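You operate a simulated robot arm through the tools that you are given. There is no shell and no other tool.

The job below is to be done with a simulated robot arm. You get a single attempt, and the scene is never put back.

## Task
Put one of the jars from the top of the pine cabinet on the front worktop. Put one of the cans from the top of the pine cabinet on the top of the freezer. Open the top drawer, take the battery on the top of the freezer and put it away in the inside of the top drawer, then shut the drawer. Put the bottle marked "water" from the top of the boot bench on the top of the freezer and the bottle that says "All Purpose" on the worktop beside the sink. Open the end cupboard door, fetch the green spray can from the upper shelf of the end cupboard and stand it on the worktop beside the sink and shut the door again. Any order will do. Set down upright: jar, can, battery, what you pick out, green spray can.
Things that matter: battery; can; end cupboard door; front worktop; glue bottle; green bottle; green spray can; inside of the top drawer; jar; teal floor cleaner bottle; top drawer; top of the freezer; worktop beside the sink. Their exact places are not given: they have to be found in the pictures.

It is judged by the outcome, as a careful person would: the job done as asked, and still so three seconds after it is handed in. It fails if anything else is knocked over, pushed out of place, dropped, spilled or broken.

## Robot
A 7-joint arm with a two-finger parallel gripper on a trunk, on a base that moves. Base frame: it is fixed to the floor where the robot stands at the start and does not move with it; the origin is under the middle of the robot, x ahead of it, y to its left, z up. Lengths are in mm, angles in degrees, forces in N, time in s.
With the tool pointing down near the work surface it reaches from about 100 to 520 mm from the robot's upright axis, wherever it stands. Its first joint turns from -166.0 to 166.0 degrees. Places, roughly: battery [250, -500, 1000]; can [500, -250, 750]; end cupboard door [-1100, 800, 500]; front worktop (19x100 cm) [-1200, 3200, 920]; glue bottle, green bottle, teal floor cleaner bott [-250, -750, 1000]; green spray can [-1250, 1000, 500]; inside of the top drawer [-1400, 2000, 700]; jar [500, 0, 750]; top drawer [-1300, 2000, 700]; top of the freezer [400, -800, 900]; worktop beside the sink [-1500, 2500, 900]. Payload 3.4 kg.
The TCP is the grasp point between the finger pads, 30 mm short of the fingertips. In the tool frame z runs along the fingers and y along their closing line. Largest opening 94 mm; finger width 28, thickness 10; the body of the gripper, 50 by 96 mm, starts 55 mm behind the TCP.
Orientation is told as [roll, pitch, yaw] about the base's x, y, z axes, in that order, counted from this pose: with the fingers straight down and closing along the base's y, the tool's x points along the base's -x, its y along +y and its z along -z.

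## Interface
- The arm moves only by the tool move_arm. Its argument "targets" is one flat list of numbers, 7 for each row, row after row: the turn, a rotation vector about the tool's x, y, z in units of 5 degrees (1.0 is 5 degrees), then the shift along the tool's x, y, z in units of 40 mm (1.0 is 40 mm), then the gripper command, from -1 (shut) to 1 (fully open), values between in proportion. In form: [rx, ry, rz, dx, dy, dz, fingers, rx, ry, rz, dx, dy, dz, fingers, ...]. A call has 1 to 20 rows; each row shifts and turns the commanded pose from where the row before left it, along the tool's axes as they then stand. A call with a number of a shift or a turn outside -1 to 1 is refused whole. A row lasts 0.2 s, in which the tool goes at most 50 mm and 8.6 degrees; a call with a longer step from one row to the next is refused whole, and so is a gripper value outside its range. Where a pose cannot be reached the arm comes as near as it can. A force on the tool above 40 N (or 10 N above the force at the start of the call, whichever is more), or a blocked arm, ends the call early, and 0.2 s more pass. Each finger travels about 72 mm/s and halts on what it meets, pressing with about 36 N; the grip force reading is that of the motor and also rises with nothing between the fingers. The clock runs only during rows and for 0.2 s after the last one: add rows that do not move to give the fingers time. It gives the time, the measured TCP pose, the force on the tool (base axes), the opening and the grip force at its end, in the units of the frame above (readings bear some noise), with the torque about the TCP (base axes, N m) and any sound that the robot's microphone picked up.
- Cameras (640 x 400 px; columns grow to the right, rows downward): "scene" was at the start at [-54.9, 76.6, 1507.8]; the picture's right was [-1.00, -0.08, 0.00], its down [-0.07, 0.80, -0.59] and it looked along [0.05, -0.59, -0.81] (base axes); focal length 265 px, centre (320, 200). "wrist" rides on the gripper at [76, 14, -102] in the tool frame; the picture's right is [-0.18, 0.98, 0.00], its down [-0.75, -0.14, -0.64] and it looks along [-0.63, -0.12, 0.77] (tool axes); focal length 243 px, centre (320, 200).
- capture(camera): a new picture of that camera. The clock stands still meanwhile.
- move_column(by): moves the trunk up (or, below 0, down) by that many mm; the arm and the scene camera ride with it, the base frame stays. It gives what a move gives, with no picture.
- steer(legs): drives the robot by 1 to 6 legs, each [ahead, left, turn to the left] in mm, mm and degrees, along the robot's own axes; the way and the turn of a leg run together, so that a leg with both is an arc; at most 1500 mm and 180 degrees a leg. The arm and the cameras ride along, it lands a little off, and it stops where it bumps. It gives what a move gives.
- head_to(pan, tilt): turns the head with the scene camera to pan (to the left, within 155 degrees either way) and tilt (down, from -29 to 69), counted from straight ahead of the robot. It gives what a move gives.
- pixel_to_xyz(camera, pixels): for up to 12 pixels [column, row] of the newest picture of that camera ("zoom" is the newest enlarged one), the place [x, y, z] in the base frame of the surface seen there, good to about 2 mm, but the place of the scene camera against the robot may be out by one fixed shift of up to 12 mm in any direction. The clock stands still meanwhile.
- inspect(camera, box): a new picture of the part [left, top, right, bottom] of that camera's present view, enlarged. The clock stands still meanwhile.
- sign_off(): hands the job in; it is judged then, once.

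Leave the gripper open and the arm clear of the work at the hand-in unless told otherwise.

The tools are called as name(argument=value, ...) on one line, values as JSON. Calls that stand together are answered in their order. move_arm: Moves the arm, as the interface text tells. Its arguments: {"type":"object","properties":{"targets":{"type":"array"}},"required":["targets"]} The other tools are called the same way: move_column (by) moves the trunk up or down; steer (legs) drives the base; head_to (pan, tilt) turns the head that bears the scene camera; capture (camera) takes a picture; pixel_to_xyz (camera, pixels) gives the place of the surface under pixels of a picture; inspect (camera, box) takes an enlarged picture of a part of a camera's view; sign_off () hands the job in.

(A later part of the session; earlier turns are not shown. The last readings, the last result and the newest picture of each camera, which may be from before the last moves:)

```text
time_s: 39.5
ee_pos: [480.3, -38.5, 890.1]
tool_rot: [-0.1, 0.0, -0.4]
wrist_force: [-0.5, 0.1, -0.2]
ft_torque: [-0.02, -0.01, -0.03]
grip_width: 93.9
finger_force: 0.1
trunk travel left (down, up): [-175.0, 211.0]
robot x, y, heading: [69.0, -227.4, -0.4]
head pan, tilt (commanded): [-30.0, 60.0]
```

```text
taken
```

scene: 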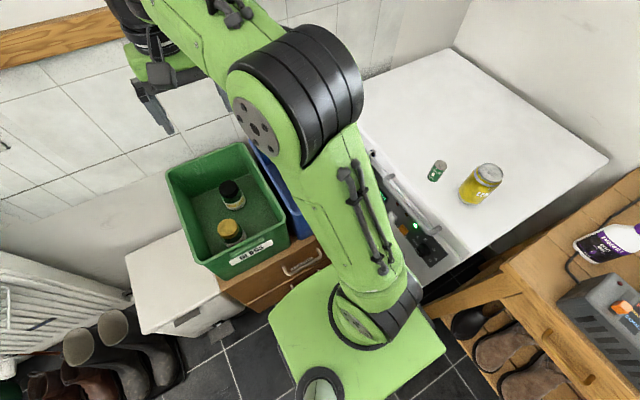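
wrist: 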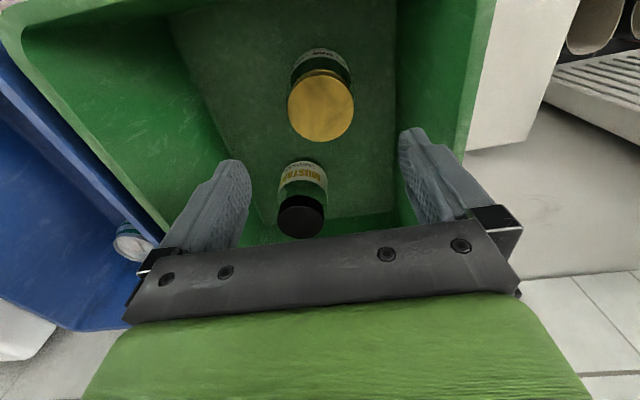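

Aligned. I descend 145 mm to z≈745 and close on the jar.

move_arm(targets=[0, 0, 0, 0, 0, 0.907, 1, 0, 0, 0, 0, 0, 0.907, 1, 0, 0, 0, 0, 0, 0.907, 1, 0, 0, 0, 0, 0, 0.907, 1, 0, 0, 0, 0, 0, 0, 1])

move_arm(targets=[0, 0, 0, 0, 0, 0, -1, 0, 0, 0, 0, 0, 0, -1, 0, 0, 0, 0, 0, 0, -1, 0, 0, 0, 0, 0, 0, -1])

capture(camera="wrist")

```text
time_s: 40.6
ee_pos: [480.0, -44.3, 746.4]
tool_rot: [-0.1, 0.0, -0.4]
wrist_force: [0.0, 0.0, -0.1]
ft_torque: [-0.05, -0.01, -0.01]
grip_width: 94.0
finger_force: 0.0
trunk travel left (down, up): [-175.0, 211.0]
robot x, y, heading: [69.0, -228.7, -0.3]
head pan, tilt (commanded): [-30.0, 60.0]
```

```text
time_s: 41.6
ee_pos: [479.3, -44.1, 746.5]
tool_rot: [-0.1, 0.0, -0.4]
wrist_force: [-0.4, 0.4, -0.1]
ft_torque: [0.0, -0.01, 0.04]
grip_width: 68.4
finger_force: 36.3
trunk travel left (down, up): [-175.0, 211.0]
robot x, y, heading: [71.5, -229.8, -0.5]
head pan, tilt (commanded): [-30.0, 60.0]
```

```text
taken
```

wrist: 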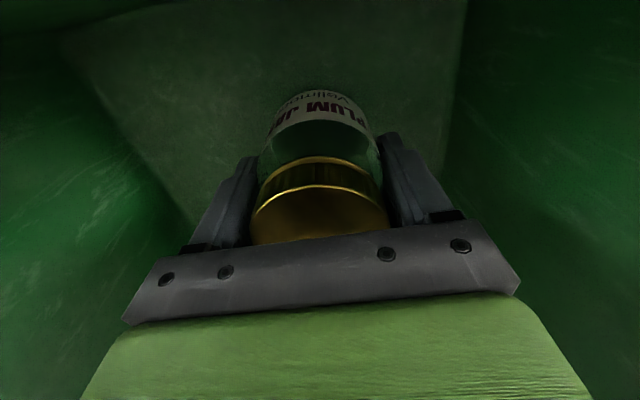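

The jar is gripped at 68 mm. I lift it 300 mm and draw it in over the robot's front, then survey the route.

move_arm(targets=[0, 0, 0, 0, 0, -0.5, -1, 0, 0, 0, 0, 0, -0.9, -1, 0, 0, 0, 0, 0, -0.9, -1, 0, 0, 0, 0, 0, -0.9, -1, 0, 0, 0, 0, 0, -0.9, -1, 0, 0, 0, 0, 0, -0.9, -1, 0, 0, 0, 0, 0, -0.9, -1, 0, 0, 0, 0, 0, -0.9, -1, 0, 0, 0, 0, 0, -0.9, -1, 0, 0, 0, 0.9, -0.8, 0, -1, 0, 0, 0, 0.9, -0.8, 0, -1, 0, 0, 0, 0.9, -0.8, 0, -1, 0, 0, 0, 0.9, -0.8, 0, -1, 0, 0, 0, 0.9, -0.8, 0, -1, 0, 0, 0, 0, 0, 0, -1])

capture(camera="wrist")

head_to(pan=100, tilt=30)

capture(camera="scene")

```text
time_s: 44.9
ee_pos: [297.1, -196.3, 1055.5]
tool_rot: [-0.1, 0.1, -0.4]
wrist_force: [0.4, 0.3, -2.0]
ft_torque: [0.01, -0.01, 0.0]
grip_width: 68.5
finger_force: 36.5
trunk travel left (down, up): [-175.0, 211.0]
robot x, y, heading: [68.9, -230.9, -0.6]
head pan, tilt (commanded): [-30.0, 60.0]
```

```text
taken
```

wrist: 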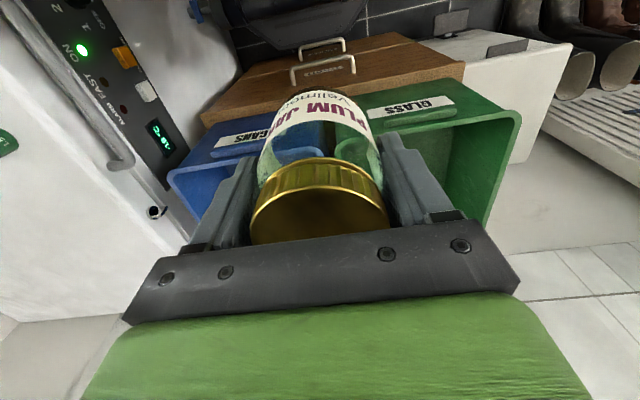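

```text
time_s: 47.0
ee_pos: [297.5, -198.0, 1054.2]
tool_rot: [0.0, 0.0, -0.4]
wrist_force: [-0.3, 1.2, -2.0]
ft_torque: [0.01, -0.02, 0.0]
grip_width: 68.4
finger_force: 36.1
trunk travel left (down, up): [-175.0, 211.0]
robot x, y, heading: [74.4, -227.5, -0.5]
head pan, tilt (commanded): [100.0, 30.0]
```

```text
taken
```

scene: 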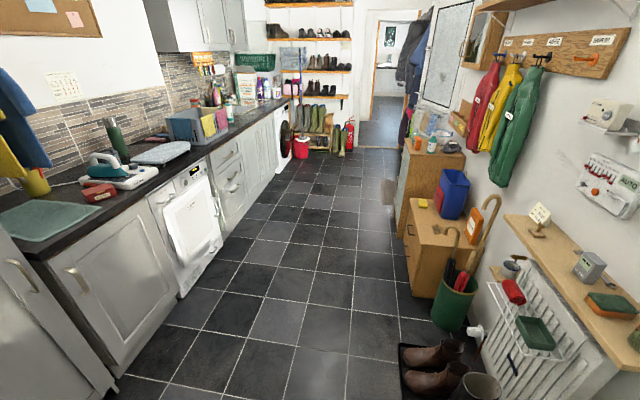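

pixel_to_xyz(camera="scene", pixels=[[402, 370], [437, 300], [407, 280], [405, 205], [300, 150], [275, 170], [245, 210], [178, 290], [110, 380], [392, 195], [330, 155], [215, 120]])

inspect(camera="scene", box=[140, 40, 380, 190])

```text
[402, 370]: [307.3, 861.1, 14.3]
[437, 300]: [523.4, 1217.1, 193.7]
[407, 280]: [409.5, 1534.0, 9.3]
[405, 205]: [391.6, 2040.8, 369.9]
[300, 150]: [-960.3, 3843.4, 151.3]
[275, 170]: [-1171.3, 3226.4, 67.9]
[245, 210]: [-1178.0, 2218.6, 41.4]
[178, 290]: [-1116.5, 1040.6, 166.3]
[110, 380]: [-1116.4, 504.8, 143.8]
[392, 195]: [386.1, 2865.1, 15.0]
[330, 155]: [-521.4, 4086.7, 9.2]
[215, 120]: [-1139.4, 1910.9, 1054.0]
```

```text
2.67 times, centred on (260, 115) of scene
```

zoom: 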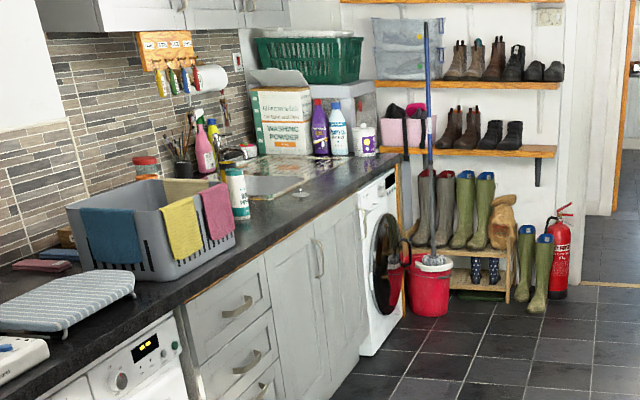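

The aisle between counter (x≈-1116) and chests (x≳+300) is wide and clear. I drive back-left away from the cabinet, turn 90° left and go up the aisle.

steer(legs=[[-300, 250, 0], [0, 0, 90], [1500, 0, 0], [1300, 150, 0], [0, 0, 90]])

head_to(pan=0, tilt=40)

capture(camera="scene")

capture(camera="wrist")

```text
time_s: 70.3
ee_pos: [-487.6, 2801.5, 1054.5]
tool_rot: [-0.1, 0.0, 178.9]
wrist_force: [-0.4, 0.0, -2.3]
ft_torque: [0.02, -0.01, 0.01]
grip_width: 68.1
finger_force: 35.5
trunk travel left (down, up): [-175.0, 211.0]
robot x, y, heading: [-263.1, 2831.2, 178.8]
head pan, tilt (commanded): [100.0, 30.0]
```

```text
time_s: 72.1
ee_pos: [-486.3, 2803.5, 1054.3]
tool_rot: [-0.1, 0.1, 178.8]
wrist_force: [-0.1, -0.2, -1.2]
ft_torque: [0.01, 0.02, 0.0]
grip_width: 68.4
finger_force: 36.5
trunk travel left (down, up): [-175.0, 211.0]
robot x, y, heading: [-254.7, 2836.6, 179.2]
head pan, tilt (commanded): [0.0, 40.0]
```

```text
taken
```

scene: 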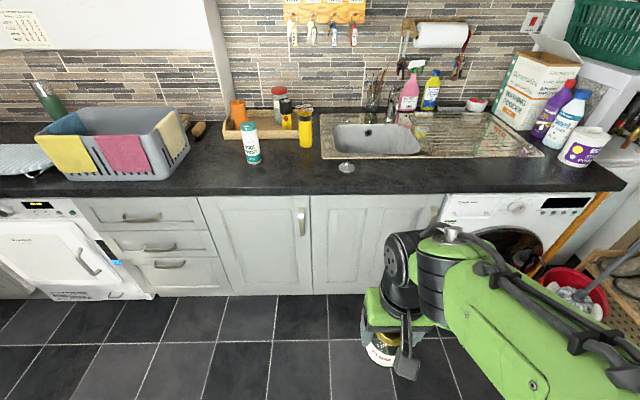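

```text
taken
```

wrist: 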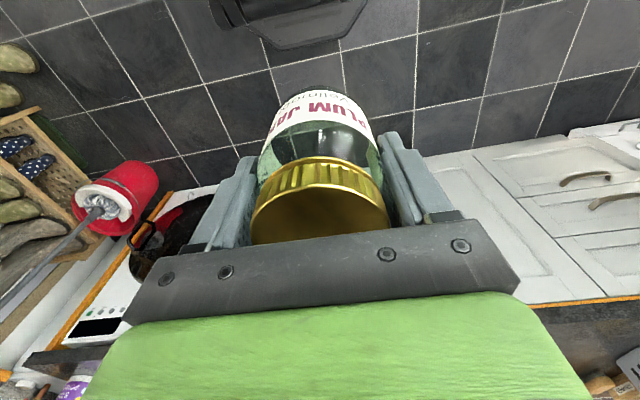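

I see the sink with strip in front, drawers below the basket. I measure counter geometry.

pixel_to_xyz(camera="scene", pixels=[[450, 180], [450, 163], [600, 180], [320, 185], [330, 160], [545, 155], [210, 190], [215, 150], [290, 160], [285, 180], [252, 160], [345, 168]])

pixel_to_xyz(camera="scene", pixels=[[142, 217], [90, 215], [195, 215], [155, 248], [175, 170], [185, 140], [303, 140], [240, 135], [305, 115], [80, 200], [200, 205], [430, 197]])

inspect(camera="scene", box=[150, 60, 410, 220])

```text
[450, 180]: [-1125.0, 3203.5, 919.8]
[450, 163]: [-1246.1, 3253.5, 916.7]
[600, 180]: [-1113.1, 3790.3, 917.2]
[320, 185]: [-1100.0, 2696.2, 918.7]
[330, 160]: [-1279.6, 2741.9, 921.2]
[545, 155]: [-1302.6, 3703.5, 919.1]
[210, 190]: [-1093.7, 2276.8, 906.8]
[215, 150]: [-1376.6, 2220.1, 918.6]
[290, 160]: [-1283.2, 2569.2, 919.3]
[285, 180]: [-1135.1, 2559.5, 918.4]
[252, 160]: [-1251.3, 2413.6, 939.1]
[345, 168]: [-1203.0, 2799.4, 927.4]
```

```text
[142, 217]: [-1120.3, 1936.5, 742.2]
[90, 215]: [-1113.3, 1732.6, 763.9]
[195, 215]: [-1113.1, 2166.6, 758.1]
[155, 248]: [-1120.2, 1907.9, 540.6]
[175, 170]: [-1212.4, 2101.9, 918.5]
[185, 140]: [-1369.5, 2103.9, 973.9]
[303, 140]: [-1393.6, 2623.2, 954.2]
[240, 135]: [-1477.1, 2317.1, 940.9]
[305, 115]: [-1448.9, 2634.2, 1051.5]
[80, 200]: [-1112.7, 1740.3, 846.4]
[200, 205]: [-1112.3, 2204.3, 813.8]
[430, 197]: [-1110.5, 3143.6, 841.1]
```

```text
2.46 times, centred on (280, 140) of scene
```

zoom: 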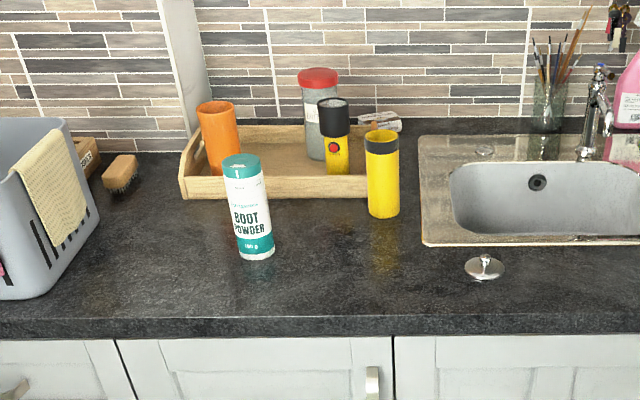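

Worktop top is at z≈909 (corrected), front edge x≈-1093. The strip in front of the sink spans y≈2700–3700, x≈-1093…-1285, with only the plug at (-1203,2799). I drive closer, to about (-798,3100).

steer(legs=[[544, -257, 1]])

head_to(pan=0, tilt=50)

capture(camera="scene")

capture(camera="wrist")

```text
time_s: 75.5
ee_pos: [-1033.7, 3062.9, 1053.8]
tool_rot: [-0.2, 0.0, 179.6]
wrist_force: [-0.7, -0.2, -2.1]
ft_torque: [0.0, 0.04, -0.01]
grip_width: 68.4
finger_force: 36.1
trunk travel left (down, up): [-175.0, 211.0]
robot x, y, heading: [-805.6, 3090.4, 179.6]
head pan, tilt (commanded): [0.0, 40.0]
```

```text
time_s: 76.2
ee_pos: [-1033.7, 3062.8, 1053.6]
tool_rot: [0.0, 0.0, 179.6]
wrist_force: [0.8, -0.5, -2.7]
ft_torque: [0.0, -0.01, 0.03]
grip_width: 68.0
finger_force: 36.1
trunk travel left (down, up): [-175.0, 211.0]
robot x, y, heading: [-806.6, 3093.7, 179.6]
head pan, tilt (commanded): [0.0, 50.0]
```

```text
taken
```

scene: 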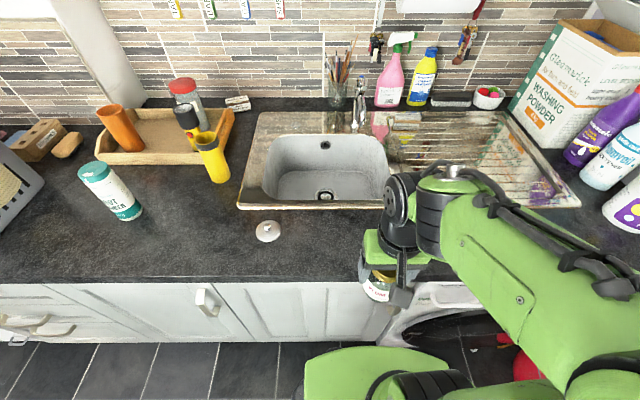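

```text
taken
```

wrist: 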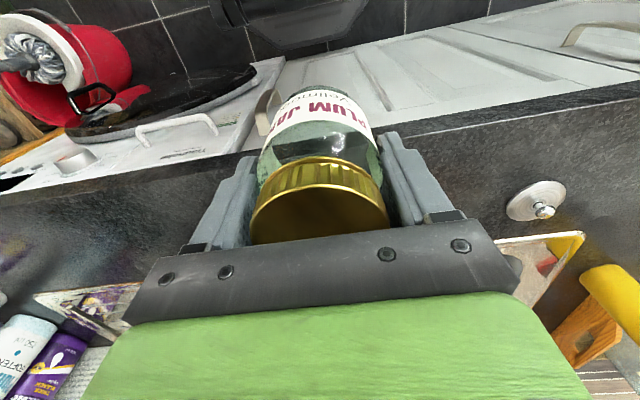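

I measure the worktop height and edges with the wrist camera, and the sink rim.

pixel_to_xyz(camera="wrist", pixels=[[460, 190], [200, 200], [160, 230], [480, 150], [545, 240], [130, 300], [540, 200], [100, 190], [560, 110], [80, 300]])

pixel_to_xyz(camera="scene", pixels=[[330, 230], [330, 275], [300, 208], [240, 205], [268, 232], [450, 340], [360, 205]])

```text
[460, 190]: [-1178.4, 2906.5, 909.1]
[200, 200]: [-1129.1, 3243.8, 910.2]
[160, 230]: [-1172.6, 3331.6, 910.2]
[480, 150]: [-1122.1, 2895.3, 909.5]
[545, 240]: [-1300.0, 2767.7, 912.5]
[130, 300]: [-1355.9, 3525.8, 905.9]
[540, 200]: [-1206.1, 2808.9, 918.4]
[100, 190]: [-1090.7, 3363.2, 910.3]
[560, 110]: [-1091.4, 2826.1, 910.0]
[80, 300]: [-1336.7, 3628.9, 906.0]
```

```text
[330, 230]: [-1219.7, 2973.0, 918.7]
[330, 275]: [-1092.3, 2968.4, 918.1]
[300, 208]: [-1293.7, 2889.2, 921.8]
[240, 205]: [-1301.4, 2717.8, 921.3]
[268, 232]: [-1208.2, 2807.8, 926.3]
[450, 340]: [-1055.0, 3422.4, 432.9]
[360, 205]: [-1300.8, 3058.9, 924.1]
```

Worktop z=910, sink edge x≈-1300. I move the jar to x≈-1185 (y≈3063) and lower it to just above the worktop.

move_arm(targets=[0, 0, 0, -0.95, 0, 0, -1, 0, 0, 0, -0.95, 0, 0, -1, 0, 0, 0, -0.95, 0, 0, -1, 0, 0, 0, -0.95, 0, 0, -1, 0, 0, 0, 0, 0, 0.55, -1, 0, 0, 0, 0, 0, 0.55, -1, 0, 0, 0, 0, 0, 0.5, -1, 0, 0, 0, 0, 0, 0, -1])

capture(camera="wrist")

capture(camera="scene")

```text
time_s: 78.0
ee_pos: [-1185.1, 3064.9, 989.8]
tool_rot: [-0.1, 0.0, 179.6]
wrist_force: [0.0, 0.8, -2.7]
ft_torque: [-0.01, 0.0, -0.01]
grip_width: 68.1
finger_force: 35.8
trunk travel left (down, up): [-175.0, 211.0]
robot x, y, heading: [-811.8, 3094.0, 179.7]
head pan, tilt (commanded): [0.0, 50.0]
```

```text
taken
```

wrist: 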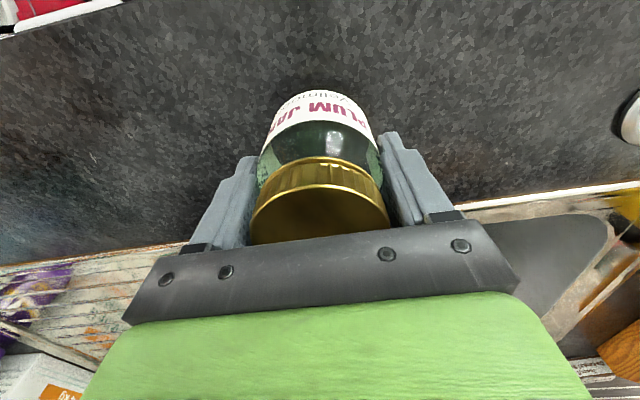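

```text
taken
```

scene: 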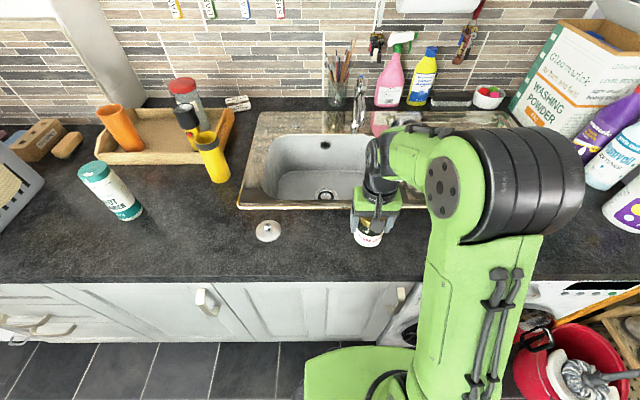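

Jar hangs over the clear strip. I lower in small steps till contact.

move_arm(targets=[0, 0, 0, 0, 0, 0.1, -1, 0, 0, 0, 0, 0, 0, -1])

move_arm(targets=[0, 0, 0, 0, 0, 0.06, -1, 0, 0, 0, 0, 0, 0, -1])

move_arm(targets=[0, 0, 0, 0, 0, 0.05, -1, 0, 0, 0, 0, 0, 0, -1])

```text
time_s: 78.6
ee_pos: [-1186.5, 3065.5, 984.6]
tool_rot: [-0.1, 0.0, 179.6]
wrist_force: [0.1, 0.0, -1.7]
ft_torque: [0.01, 0.02, -0.04]
grip_width: 68.5
finger_force: 36.0
trunk travel left (down, up): [-175.0, 211.0]
robot x, y, heading: [-809.2, 3093.3, 179.7]
head pan, tilt (commanded): [0.0, 50.0]
```

```text
time_s: 79.2
ee_pos: [-1185.0, 3063.6, 983.3]
tool_rot: [-0.1, 0.0, 179.6]
wrist_force: [-0.8, 0.9, -1.8]
ft_torque: [0.01, 0.01, -0.02]
grip_width: 68.0
finger_force: 35.7
trunk travel left (down, up): [-175.0, 211.0]
robot x, y, heading: [-805.7, 3092.7, 179.7]
head pan, tilt (commanded): [0.0, 50.0]
```

```text
time_s: 79.8
ee_pos: [-1186.2, 3065.7, 982.0]
tool_rot: [-0.1, -0.1, 179.6]
wrist_force: [1.0, 0.0, -1.5]
ft_torque: [-0.02, 0.04, 0.02]
grip_width: 68.2
finger_force: 36.2
trunk travel left (down, up): [-175.0, 211.0]
robot x, y, heading: [-811.3, 3094.5, 179.2]
head pan, tilt (commanded): [0.0, 50.0]
```

move_arm(targets=[0, 0, 0, 0, 0, 0.05, -1, 0, 0, 0, 0, 0, 0, -1])

move_arm(targets=[0, 0, 0, 0, 0, 0.05, -1, 0, 0, 0, 0, 0, 0, -1])

```text
time_s: 80.4
ee_pos: [-1185.5, 3063.1, 979.2]
tool_rot: [-0.1, -0.1, 179.6]
wrist_force: [-0.7, 2.2, 9.2]
ft_torque: [0.03, -0.3, 0.07]
grip_width: 67.9
finger_force: 36.5
trunk travel left (down, up): [-175.0, 211.0]
robot x, y, heading: [-808.4, 3092.8, 179.5]
head pan, tilt (commanded): [0.0, 50.0]
```

```text
time_s: 81.0
ee_pos: [-1186.2, 3064.0, 978.3]
tool_rot: [0.0, -0.4, 179.6]
wrist_force: [-4.6, 0.6, 30.4]
ft_torque: [0.05, 0.0, 0.2]
grip_width: 68.1
finger_force: 35.7
trunk travel left (down, up): [-175.0, 211.0]
robot x, y, heading: [-803.5, 3089.8, 179.8]
head pan, tilt (commanded): [0.0, 50.0]
```

Contact (30 N). I ease up 2 mm and release, then rise.

move_arm(targets=[0, 0, 0, 0, 0, -0.05, -1, 0, 0, 0, 0, 0, 0, 0.6, 0, 0, 0, 0, 0, 0, 0.9, 0, 0, 0, 0, 0, 0, 0.9, 0, 0, 0, 0, 0, 0, 0.9])

move_arm(targets=[0, 0, 0, 0, 0, -0.5, 0.9, 0, 0, 0, 0, 0, -0.9, 0.9, 0, 0, 0, 0, 0, -0.9, 0.9, 0, 0, 0, 0, 0, -0.9, 0.9, 0, 0, 0, 0, 0, -0.9, 0.9, 0, 0, 0, 0, 0, 0, 0.9])

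capture(camera="wrist")

capture(camera="scene")

```text
time_s: 82.2
ee_pos: [-1184.7, 3064.7, 980.3]
tool_rot: [-0.2, 0.1, 179.6]
wrist_force: [-0.5, -0.3, 0.0]
ft_torque: [0.0, 0.01, 0.0]
grip_width: 89.3
finger_force: 0.1
trunk travel left (down, up): [-175.0, 211.0]
robot x, y, heading: [-807.4, 3095.7, 179.6]
head pan, tilt (commanded): [0.0, 50.0]
```

```text
time_s: 83.6
ee_pos: [-1185.8, 3065.6, 1147.5]
tool_rot: [-0.1, 0.0, 179.6]
wrist_force: [0.0, 0.0, 0.1]
ft_torque: [0.01, 0.02, -0.02]
grip_width: 89.5
finger_force: 0.1
trunk travel left (down, up): [-175.0, 211.0]
robot x, y, heading: [-807.4, 3096.6, 179.5]
head pan, tilt (commanded): [0.0, 50.0]
```

```text
taken
```

wrist: 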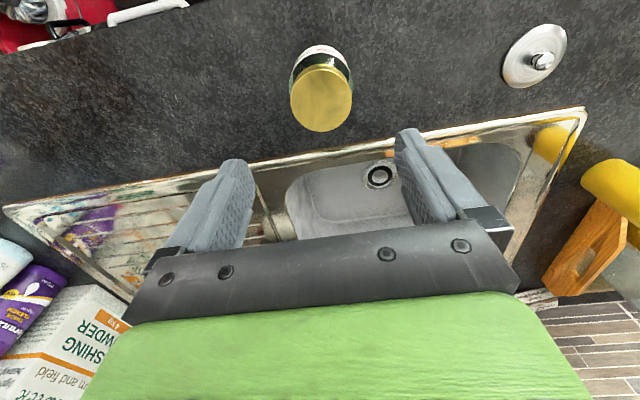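

```text
taken
```

scene: 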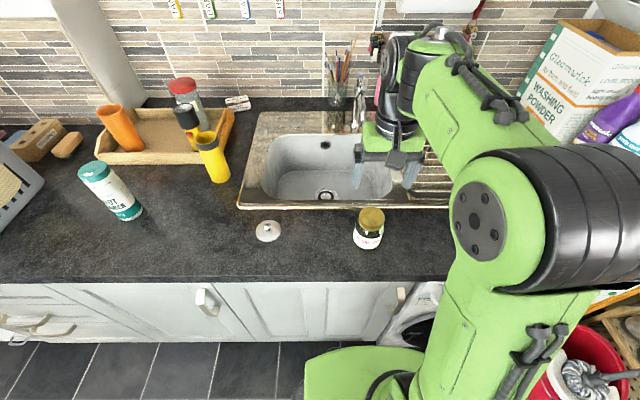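

Jar stands upright on the front worktop strip. Next the end cupboard: I back away from the counter and slide left (toward -y) to about (-470, 500), then look at the door.

steer(legs=[[-340, 0, 0], [0, 1400, 0], [0, 1200, 0]])

head_to(pan=-15, tilt=50)

capture(camera="scene")

```text
time_s: 98.0
ee_pos: [-893.4, 486.7, 1145.2]
tool_rot: [-0.1, 0.0, 178.4]
wrist_force: [-1.1, -0.1, 0.4]
ft_torque: [0.0, 0.01, 0.01]
grip_width: 89.4
finger_force: 0.2
trunk travel left (down, up): [-175.0, 211.0]
robot x, y, heading: [-515.3, 512.1, 178.4]
head pan, tilt (commanded): [0.0, 50.0]
```

```text
time_s: 98.8
ee_pos: [-894.2, 487.4, 1146.1]
tool_rot: [-0.1, 0.0, 178.4]
wrist_force: [-0.1, 0.8, 0.4]
ft_torque: [-0.04, -0.01, 0.01]
grip_width: 89.2
finger_force: 0.0
trunk travel left (down, up): [-175.0, 211.0]
robot x, y, heading: [-515.5, 507.3, 178.3]
head pan, tilt (commanded): [-15.0, 50.0]
```

```text
taken
```

scene: 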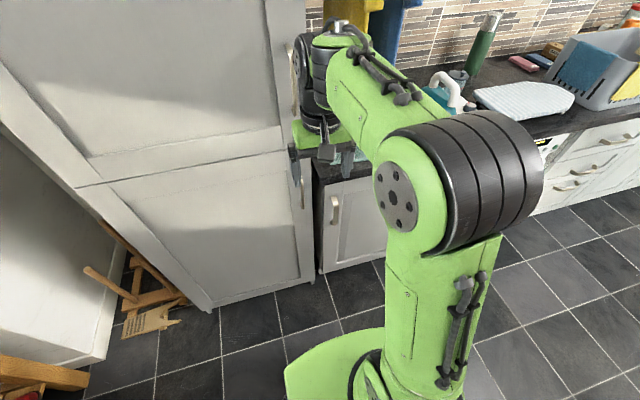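

The end cupboard's handle is seen at (334,210). I zoom on it and measure.

inspect(camera="scene", box=[280, 160, 400, 280])

```text
3.33 times, centred on (340, 220) of scene
```

zoom: 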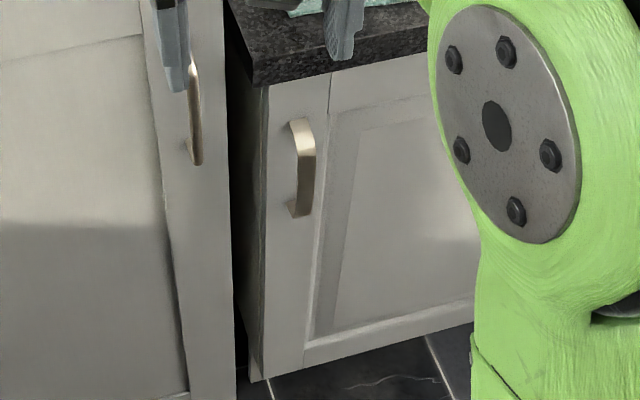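

pixel_to_xyz(camera="zoom", pixels=[[300, 130], [308, 150], [306, 175], [300, 205], [295, 212], [280, 150], [275, 250], [320, 240], [300, 120], [310, 165], [330, 180], [240, 200]])

```text
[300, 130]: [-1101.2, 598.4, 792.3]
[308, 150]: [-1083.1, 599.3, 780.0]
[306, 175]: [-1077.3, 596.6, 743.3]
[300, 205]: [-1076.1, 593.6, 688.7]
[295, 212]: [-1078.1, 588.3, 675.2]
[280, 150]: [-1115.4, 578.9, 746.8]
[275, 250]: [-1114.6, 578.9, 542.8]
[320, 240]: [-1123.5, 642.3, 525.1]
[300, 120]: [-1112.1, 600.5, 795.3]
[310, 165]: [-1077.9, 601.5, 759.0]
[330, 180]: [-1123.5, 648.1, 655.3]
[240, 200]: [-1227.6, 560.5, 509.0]
```

Handle bar: x≈-1077, y≈597, z≈663–785; door face x≈-1115, free edge y≈560, hinge y≈1053. I'll lower the trunk 100 mm, retract the tool 100 mm and tip it so the fingers point at the door (-x).

move_arm(targets=[0, 0, 0, 0.9, 0, 0, 0, 0, 0, 0, 0.9, 0, 0, 0, 0, 0, 0, 0.9, 0, 0, 0, 0, 0, 0, 0, 0, 0, 0])

move_column(by=-100)

move_arm(targets=[0, -1, 0, 0, 0, 0, 0, 0, -1, 0, 0, 0, 0, 0, 0, -1, 0, 0, 0, 0, 0, 0, -1, 0, 0, 0, 0, 0, 0, -1, 0, 0, 0, 0, 0, 0, -1, 0, 0, 0, 0, 0, 0, -1, 0, 0, 0, 0, 0, 0, -1, 0, 0, 0, 0, 0, 0, -1, 0, 0, 0, 0, 0, 0, 0, 0, 0, 0, 0, 0])

capture(camera="scene")

```text
time_s: 99.8
ee_pos: [-787.6, 481.7, 1146.2]
tool_rot: [-0.1, 0.1, 178.4]
wrist_force: [-0.3, -0.8, -0.2]
ft_torque: [0.02, -0.02, 0.02]
grip_width: 46.8
finger_force: 0.1
trunk travel left (down, up): [-175.0, 211.0]
robot x, y, heading: [-512.7, 508.3, 178.6]
head pan, tilt (commanded): [-15.0, 50.0]
```

```text
time_s: 101.1
ee_pos: [-788.1, 484.7, 1043.4]
tool_rot: [-0.2, 0.1, 178.4]
wrist_force: [0.4, 1.3, -0.8]
ft_torque: [0.01, -0.01, 0.0]
grip_width: 46.7
finger_force: 0.0
trunk travel left (down, up): [-75.0, 311.0]
robot x, y, heading: [-512.0, 511.7, 178.5]
head pan, tilt (commanded): [-15.0, 50.0]
```

```text
time_s: 103.3
ee_pos: [-785.5, 484.1, 1044.9]
tool_rot: [-0.1, -45.0, 178.5]
wrist_force: [0.6, 0.0, 0.5]
ft_torque: [0.01, 0.02, 0.02]
grip_width: 47.1
finger_force: 0.0
trunk travel left (down, up): [-75.0, 311.0]
robot x, y, heading: [-515.5, 509.6, 178.6]
head pan, tilt (commanded): [-15.0, 50.0]
```

```text
taken
```

scene: 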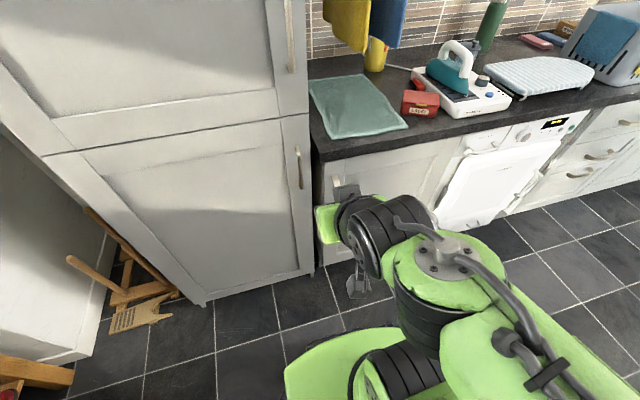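

The tool tips toward the door as expected (pitch -45). I complete the other 45°.

move_arm(targets=[0, -1, 0, 0, 0, 0, 0, 0, -1, 0, 0, 0, 0, 0, 0, -1, 0, 0, 0, 0, 0, 0, -1, 0, 0, 0, 0, 0, 0, -1, 0, 0, 0, 0, 0, 0, -1, 0, 0, 0, 0, 0, 0, -1, 0, 0, 0, 0, 0, 0, -1, 0, 0, 0, 0, 0, 0, -1, 0, 0, 0, 0, 0, 0, 0, 0, 0, 0, 0, 0])

capture(camera="wrist")

capture(camera="scene")

```text
time_s: 104.9
ee_pos: [-826.4, 505.3, 1142.1]
tool_rot: [55.1, -74.4, 111.0]
wrist_force: [-0.3, -0.2, 0.6]
ft_torque: [0.03, 0.0, -0.01]
grip_width: 46.9
finger_force: 0.1
out of reach, approached as far as the arm can: row 2, 3, 4, 5, 6, 7, 8
trunk travel left (down, up): [-75.0, 311.0]
robot x, y, heading: [-512.8, 509.1, 178.6]
head pan, tilt (commanded): [-15.0, 50.0]
stopped in row 8: the arm was blocked; the commanded pose is now the measured one
```

```text
taken
```

wrist: 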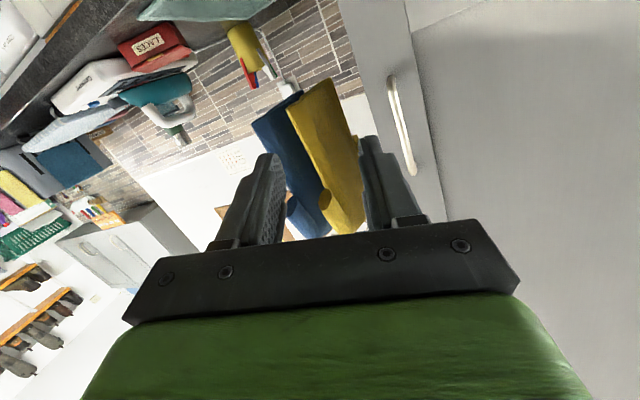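

```text
taken
```

scene: 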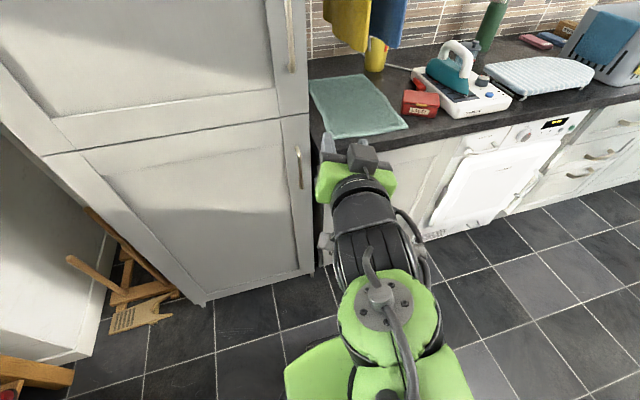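

The tool is now roughly horizontal (pointing -x, ~20° off), but it got pushed up since the arm was too folded. I'll drive to about (-627,420), then extend the tool while correcting its orientation.

steer(legs=[[112, 92, 1.4]])

move_arm(targets=[0, 0, 0, 0.8, 0, 0, 0, 0, 0, 0, 0.8, 0, 0, 0, -0.4, -0.21, -0.4, 0.8, 0, 0.2, 0, -0.4, -0.21, -0.4, 0.8, 0, 0.2, 0, -0.4, -0.21, -0.4, 0.8, 0, 0.2, 0, -0.4, -0.21, -0.4, 0.8, 0, 0.2, 0, -0.4, -0.21, -0.4, 0.8, 0, 0.2, 0, -0.4, -0.21, -0.4, 0.8, 0, 0.2, 0, -0.37, -0.21, -0.37, 0.8, 0, 0.2, 0, 0, 0, 0, 0, 0, 0, 0])

capture(camera="scene")

```text
time_s: 106.3
ee_pos: [-939.6, 406.0, 1140.7]
tool_rot: [55.3, -74.5, 111.7]
wrist_force: [-0.5, -0.1, -1.2]
ft_torque: [0.0, -0.03, 0.01]
grip_width: 46.8
finger_force: 0.0
trunk travel left (down, up): [-75.0, 311.0]
robot x, y, heading: [-628.2, 419.4, 179.9]
head pan, tilt (commanded): [-15.0, 50.0]
```

```text
time_s: 107.5
ee_pos: [-951.0, 358.4, 1150.4]
tool_rot: [75.3, -73.6, 99.9]
wrist_force: [0.8, -0.2, 0.5]
ft_torque: [0.0, 0.01, -0.02]
grip_width: 47.0
finger_force: 0.1
out of reach, approached as far as the arm can: row 1, 2, 3, 4, 5
trunk travel left (down, up): [-75.0, 311.0]
robot x, y, heading: [-624.9, 416.8, 180.0]
head pan, tilt (commanded): [-15.0, 50.0]
stopped in row 5: the arm was blocked; the commanded pose is now the measured one
```

```text
taken
```

scene: 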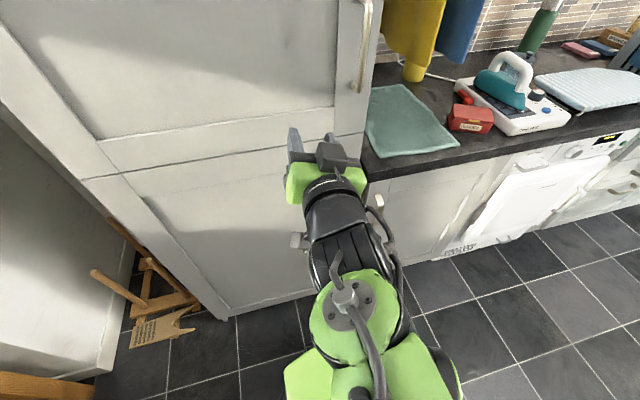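

The arm sits at a folded limit. I go back: rotate the tool +45° toward pointing down so it can unfold, staying in free space.

move_arm(targets=[0, 1, 0, 0, 0, 0, 0, 0, 1, 0, 0, 0, 0, 0, 0, 1, 0, 0, 0, 0, 0, 0, 1, 0, 0, 0, 0, 0, 0, 1, 0, 0, 0, 0, 0, 0, 1, 0, 0, 0, 0, 0, 0, 1, 0, 0, 0, 0, 0, 0, 1, 0, 0, 0, 0, 0, 0, 1, 0, 0, 0, 0, 0, 0, 0, 0, 0, 0, 0, 0])

capture(camera="scene")

```text
time_s: 109.7
ee_pos: [-950.1, 358.3, 1151.1]
tool_rot: [20.4, -39.1, 161.7]
wrist_force: [-0.5, -0.3, -1.3]
ft_torque: [0.01, 0.01, -0.02]
grip_width: 46.8
finger_force: 0.0
trunk travel left (down, up): [-75.0, 311.0]
robot x, y, heading: [-628.4, 417.5, 179.8]
head pan, tilt (commanded): [-15.0, 50.0]
```

```text
taken
```

scene: 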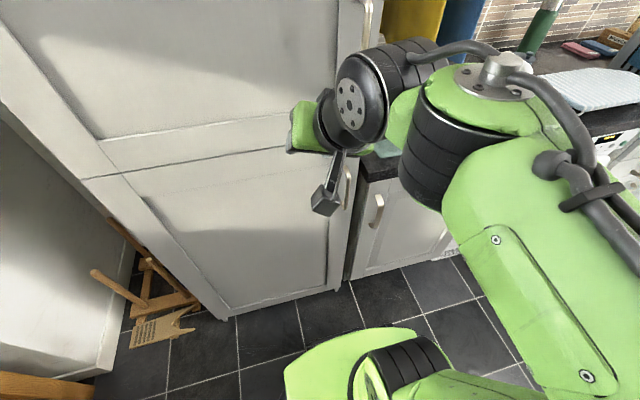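

Recovered to about pitch -40. Now I straighten the orientation to pitch -45/yaw 180 and lower the tool toward the front of the handle (y≈597, z≈780), staying at x≈-950.

move_arm(targets=[0.4, -0.165, -0.71, 0, 0, 0, 0, 0.4, -0.165, -0.71, 0, 0, 0, 0, 0.4, -0.165, -0.71, 0, 0, 0, 0, 0.4, -0.165, -0.71, 0, 0, 0, 0, 0, 0, 0, 0.655, -0.5975, 0.655, 0, 0, 0, 0, 0.655, -0.5975, 0.655, 0, 0, 0, 0, 0.655, -0.5975, 0.655, 0, 0, 0, 0, 0.655, -0.5975, 0.655, 0, 0, 0, 0, 0.655, -0.5975, 0.655, 0, 0, 0, 0, 0.655, -0.5975, 0.655, 0, 0, 0, 0, 0.655, -0.5975, 0.655, 0, 0, 0, 0, 0.655, -0.5975, 0.655, 0, 0, 0, 0, 0.655, -0.5975, 0.655, 0, 0, 0, 0, 0.655, -0.5975, 0.655, 0, 0, 0, 0, 0, 0, 0, 0])

capture(camera="scene")

capture(camera="wrist")

```text
time_s: 112.8
ee_pos: [-980.0, 501.6, 936.0]
tool_rot: [-0.1, -44.7, 179.9]
wrist_force: [0.2, -0.1, 0.8]
ft_torque: [-0.04, -0.03, 0.0]
grip_width: 47.2
finger_force: 0.0
out of reach, approached as far as the arm can: row 9, 10, 11, 12, 13, 14
trunk travel left (down, up): [-75.0, 311.0]
robot x, y, heading: [-629.0, 419.9, 179.8]
head pan, tilt (commanded): [-15.0, 50.0]
```

```text
taken
```

scene: 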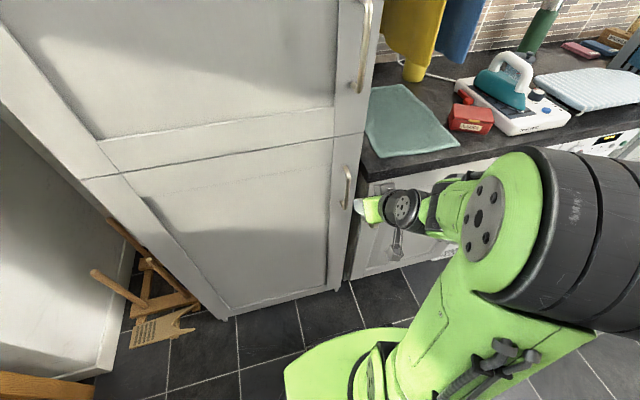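

```text
taken
```

wrist: 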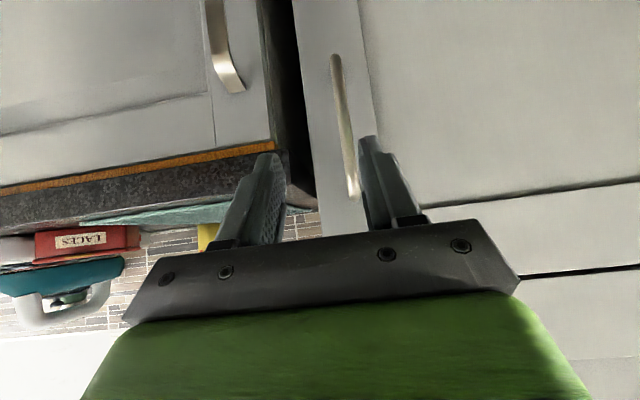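

At this short distance the arm cannot get low with a forward-pointing tool; with the tool horizontal it should work better farther out. I back the base 150 mm, lower the trunk 70 mm more, and then extend.

steer(legs=[[-150, -20, 0]])

move_column(by=-70)

move_arm(targets=[0, 0, 0, -0.6, 0, 0.6, 0, 0, 0, 0, -0.6, 0, 0.6, 0, 0, 0, 0, -0.6, 0, 0.6, 0, 0, 0, 0, -0.6, 0, 0.6, 0, 0, 0, 0, 0, 0, 0, 0])

```text
time_s: 114.2
ee_pos: [-825.6, 519.9, 936.0]
tool_rot: [0.0, -44.8, 180.1]
wrist_force: [-0.2, 0.1, 0.1]
ft_torque: [-0.01, 0.01, 0.0]
grip_width: 46.7
finger_force: 0.1
trunk travel left (down, up): [-75.0, 311.0]
robot x, y, heading: [-474.2, 436.3, 179.7]
head pan, tilt (commanded): [-15.0, 50.0]
```

```text
time_s: 115.3
ee_pos: [-827.1, 520.2, 865.7]
tool_rot: [0.0, -44.8, 180.0]
wrist_force: [0.2, -0.6, 0.2]
ft_torque: [0.02, 0.0, -0.02]
grip_width: 46.8
finger_force: 0.0
trunk travel left (down, up): [-5.0, 381.0]
robot x, y, heading: [-474.4, 434.0, 179.9]
head pan, tilt (commanded): [-15.0, 50.0]
```

```text
time_s: 116.5
ee_pos: [-965.0, 520.6, 866.2]
tool_rot: [-0.1, -44.8, 180.0]
wrist_force: [-0.1, -0.2, -0.2]
ft_torque: [0.0, -0.01, -0.02]
grip_width: 47.1
finger_force: 0.2
trunk travel left (down, up): [-5.0, 381.0]
robot x, y, heading: [-472.0, 437.5, 179.7]
head pan, tilt (commanded): [-15.0, 50.0]
```

Extended. Now I tip the last 45° to horizontal.

move_arm(targets=[0, -1, 0, 0, 0, 0, 0, 0, -1, 0, 0, 0, 0, 0, 0, -1, 0, 0, 0, 0, 0, 0, -1, 0, 0, 0, 0, 0, 0, -1, 0, 0, 0, 0, 0, 0, -1, 0, 0, 0, 0, 0, 0, -1, 0, 0, 0, 0, 0, 0, -1, 0, 0, 0, 0, 0, 0, -1, 0, 0, 0, 0, 0, 0, 0, 0, 0, 0, 0, 0])

capture(camera="scene")

capture(camera="wrist")

```text
time_s: 118.7
ee_pos: [-962.6, 522.4, 866.8]
tool_rot: [-0.7, -89.8, -179.5]
wrist_force: [-0.5, 0.1, -0.3]
ft_torque: [0.01, 0.04, 0.01]
grip_width: 47.2
finger_force: 0.0
trunk travel left (down, up): [-5.0, 381.0]
robot x, y, heading: [-472.8, 436.7, 179.8]
head pan, tilt (commanded): [-15.0, 50.0]
```

```text
taken
```

scene: 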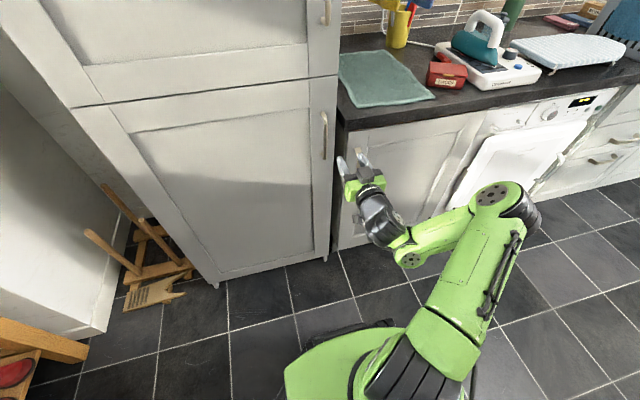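

```text
taken
```

wrist: 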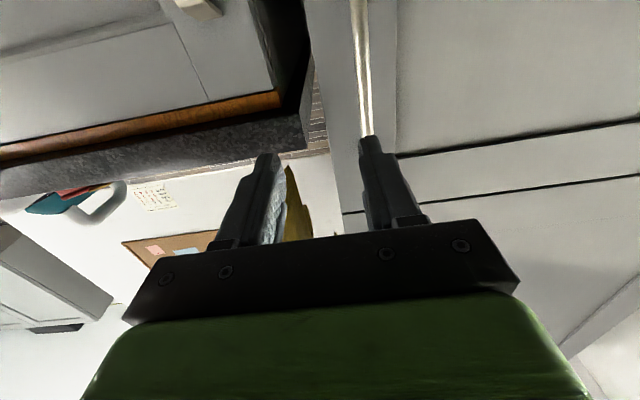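

Horizontal at (-963,522,867). Now lower to z≈724 and shift to y≈597, in front of the handle.

move_arm(targets=[0, 0, 0, 0.714, -0.375, 0, 0, 0, 0, 0, 0.714, -0.375, 0, 0, 0, 0, 0, 0.714, -0.375, 0, 0, 0, 0, 0, 0.714, -0.375, 0, 0, 0, 0, 0, 0.714, -0.375, 0, 0, 0, 0, 0, 0, 0, 0, 0])

capture(camera="scene")

capture(camera="wrist")

```text
time_s: 120.1
ee_pos: [-961.5, 595.9, 722.3]
tool_rot: [-17.6, -89.8, -162.5]
wrist_force: [-0.1, -0.3, -0.3]
ft_torque: [0.02, 0.0, 0.01]
grip_width: 47.0
finger_force: 0.1
trunk travel left (down, up): [-5.0, 381.0]
robot x, y, heading: [-472.6, 434.2, 179.8]
head pan, tilt (commanded): [-15.0, 50.0]
```

```text
taken
```

scene: 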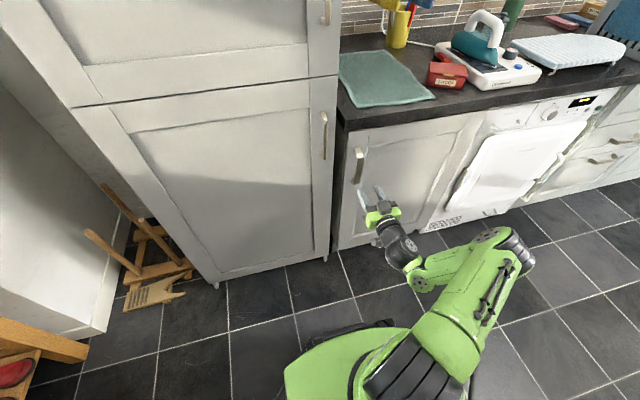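

```text
taken
```

wrist: 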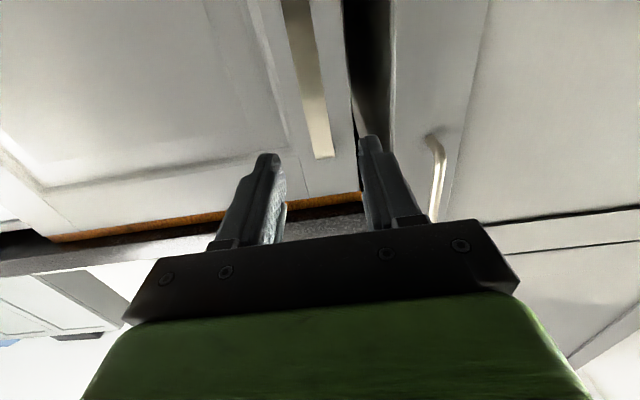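

I measure the handle with the wrist camera.

pixel_to_xyz(camera="wrist", pixels=[[300, 30], [312, 100], [322, 150], [304, 100], [321, 100], [340, 100], [280, 120], [365, 60], [437, 160], [300, 205], [302, 8]])

inspect(camera="scene", box=[320, 120, 440, 260])

```text
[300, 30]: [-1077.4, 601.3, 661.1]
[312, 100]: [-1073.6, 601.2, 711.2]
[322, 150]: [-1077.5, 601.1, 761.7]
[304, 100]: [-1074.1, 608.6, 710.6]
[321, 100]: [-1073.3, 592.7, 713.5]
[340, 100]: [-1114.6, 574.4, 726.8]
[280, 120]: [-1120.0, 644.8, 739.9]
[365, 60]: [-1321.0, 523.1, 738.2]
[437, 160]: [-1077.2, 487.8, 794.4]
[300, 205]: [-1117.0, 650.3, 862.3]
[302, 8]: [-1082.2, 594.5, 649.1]
```

```text
2.86 times, centred on (380, 190) of scene
```

zoom: 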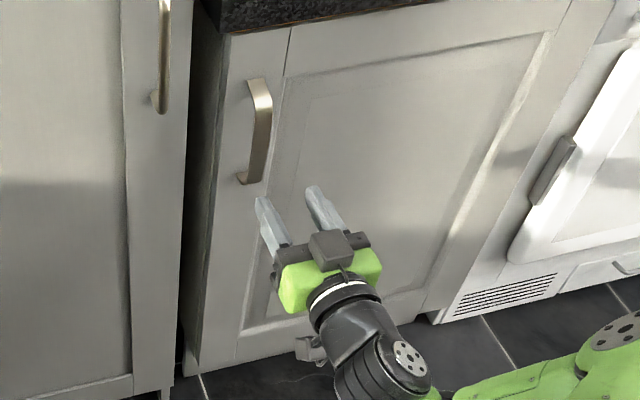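

Handle bar: front x≈-1074, y 592–609 (centre 601), z 650–775; door face x≈-1115. I advance so the fingers straddle the bar (TCP x≈-1066).

move_arm(targets=[0, 0, 0, 0, -0.06, 0.87, 0, 0, 0, 0, 0, -0.06, 0.87, 0, 0, 0, 0, 0, 0, 0.87, 0, 0, 0, 0, 0, 0, 0, 0])

capture(camera="wrist")

inspect(camera="scene", box=[320, 120, 440, 260])

```text
time_s: 121.1
ee_pos: [-1067.6, 601.1, 724.0]
tool_rot: [-25.5, -89.7, -154.5]
wrist_force: [-0.1, 0.6, -0.2]
ft_torque: [0.0, -0.01, 0.02]
grip_width: 46.9
finger_force: 0.1
trunk travel left (down, up): [-5.0, 381.0]
robot x, y, heading: [-474.6, 437.1, 179.7]
head pan, tilt (commanded): [-15.0, 50.0]
```

```text
taken
```

wrist: 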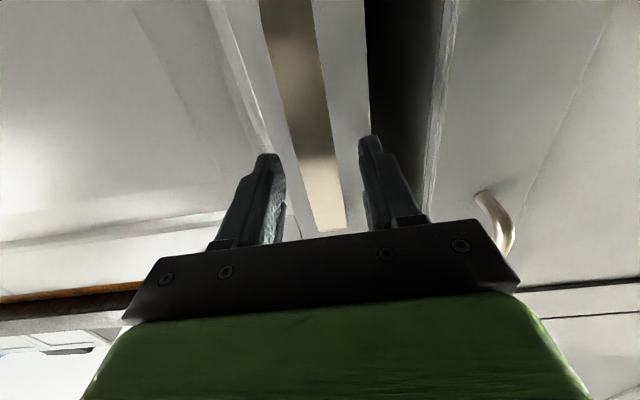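

```text
2.86 times, centred on (380, 190) of scene
```

zoom: 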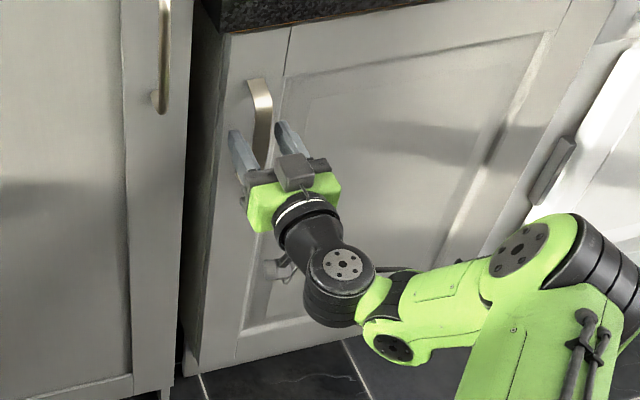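

The fingers straddle the bar. I close them.

move_arm(targets=[0, 0, 0, 0, 0, 0, -1, 0, 0, 0, 0, 0, 0, -1, 0, 0, 0, 0, 0, 0, -1, 0, 0, 0, 0, 0, 0, -1])

```text
time_s: 122.1
ee_pos: [-1067.6, 600.4, 723.4]
tool_rot: [-14.9, -89.8, -165.1]
wrist_force: [0.1, -2.6, -0.4]
ft_torque: [-0.43, -0.09, 0.13]
grip_width: 19.8
finger_force: 44.9
trunk travel left (down, up): [-5.0, 381.0]
robot x, y, heading: [-474.5, 438.6, 179.7]
head pan, tilt (commanded): [-15.0, 50.0]
```

Gripped the bar (19.8 mm). I now pull along the door's arc about the hinge (~(-1118,1053)): small rows, each 2.5° of turn and ~20 mm of pull. First 4 rows.

move_arm(targets=[-0.5, 0, 0, 0, -0.06, -0.49, -1, -0.5, 0, 0, 0, -0.06, -0.49, -1, -0.5, 0, 0, 0, -0.06, -0.49, -1, -0.5, 0, 0, 0, -0.06, -0.49, -1, 0, 0, 0, 0, 0, 0, -1])

capture(camera="scene")

```text
time_s: 123.3
ee_pos: [-987.6, 614.6, 724.5]
tool_rot: [-6.7, -89.9, -163.3]
wrist_force: [2.6, -4.8, 0.9]
ft_torque: [-0.65, -0.69, -0.07]
grip_width: 19.4
finger_force: 44.9
trunk travel left (down, up): [-5.0, 381.0]
robot x, y, heading: [-478.3, 438.3, 179.8]
head pan, tilt (commanded): [-15.0, 50.0]
```

```text
taken
```

scene: 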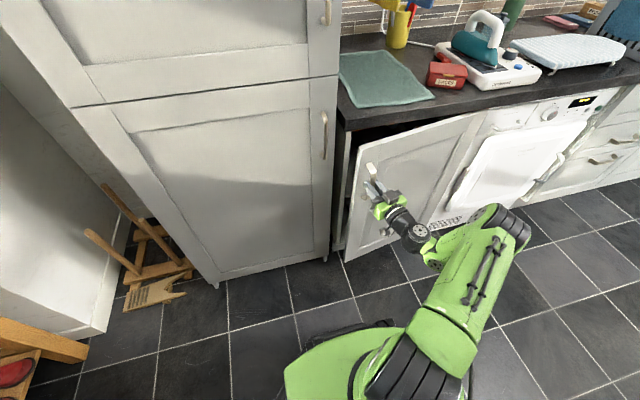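

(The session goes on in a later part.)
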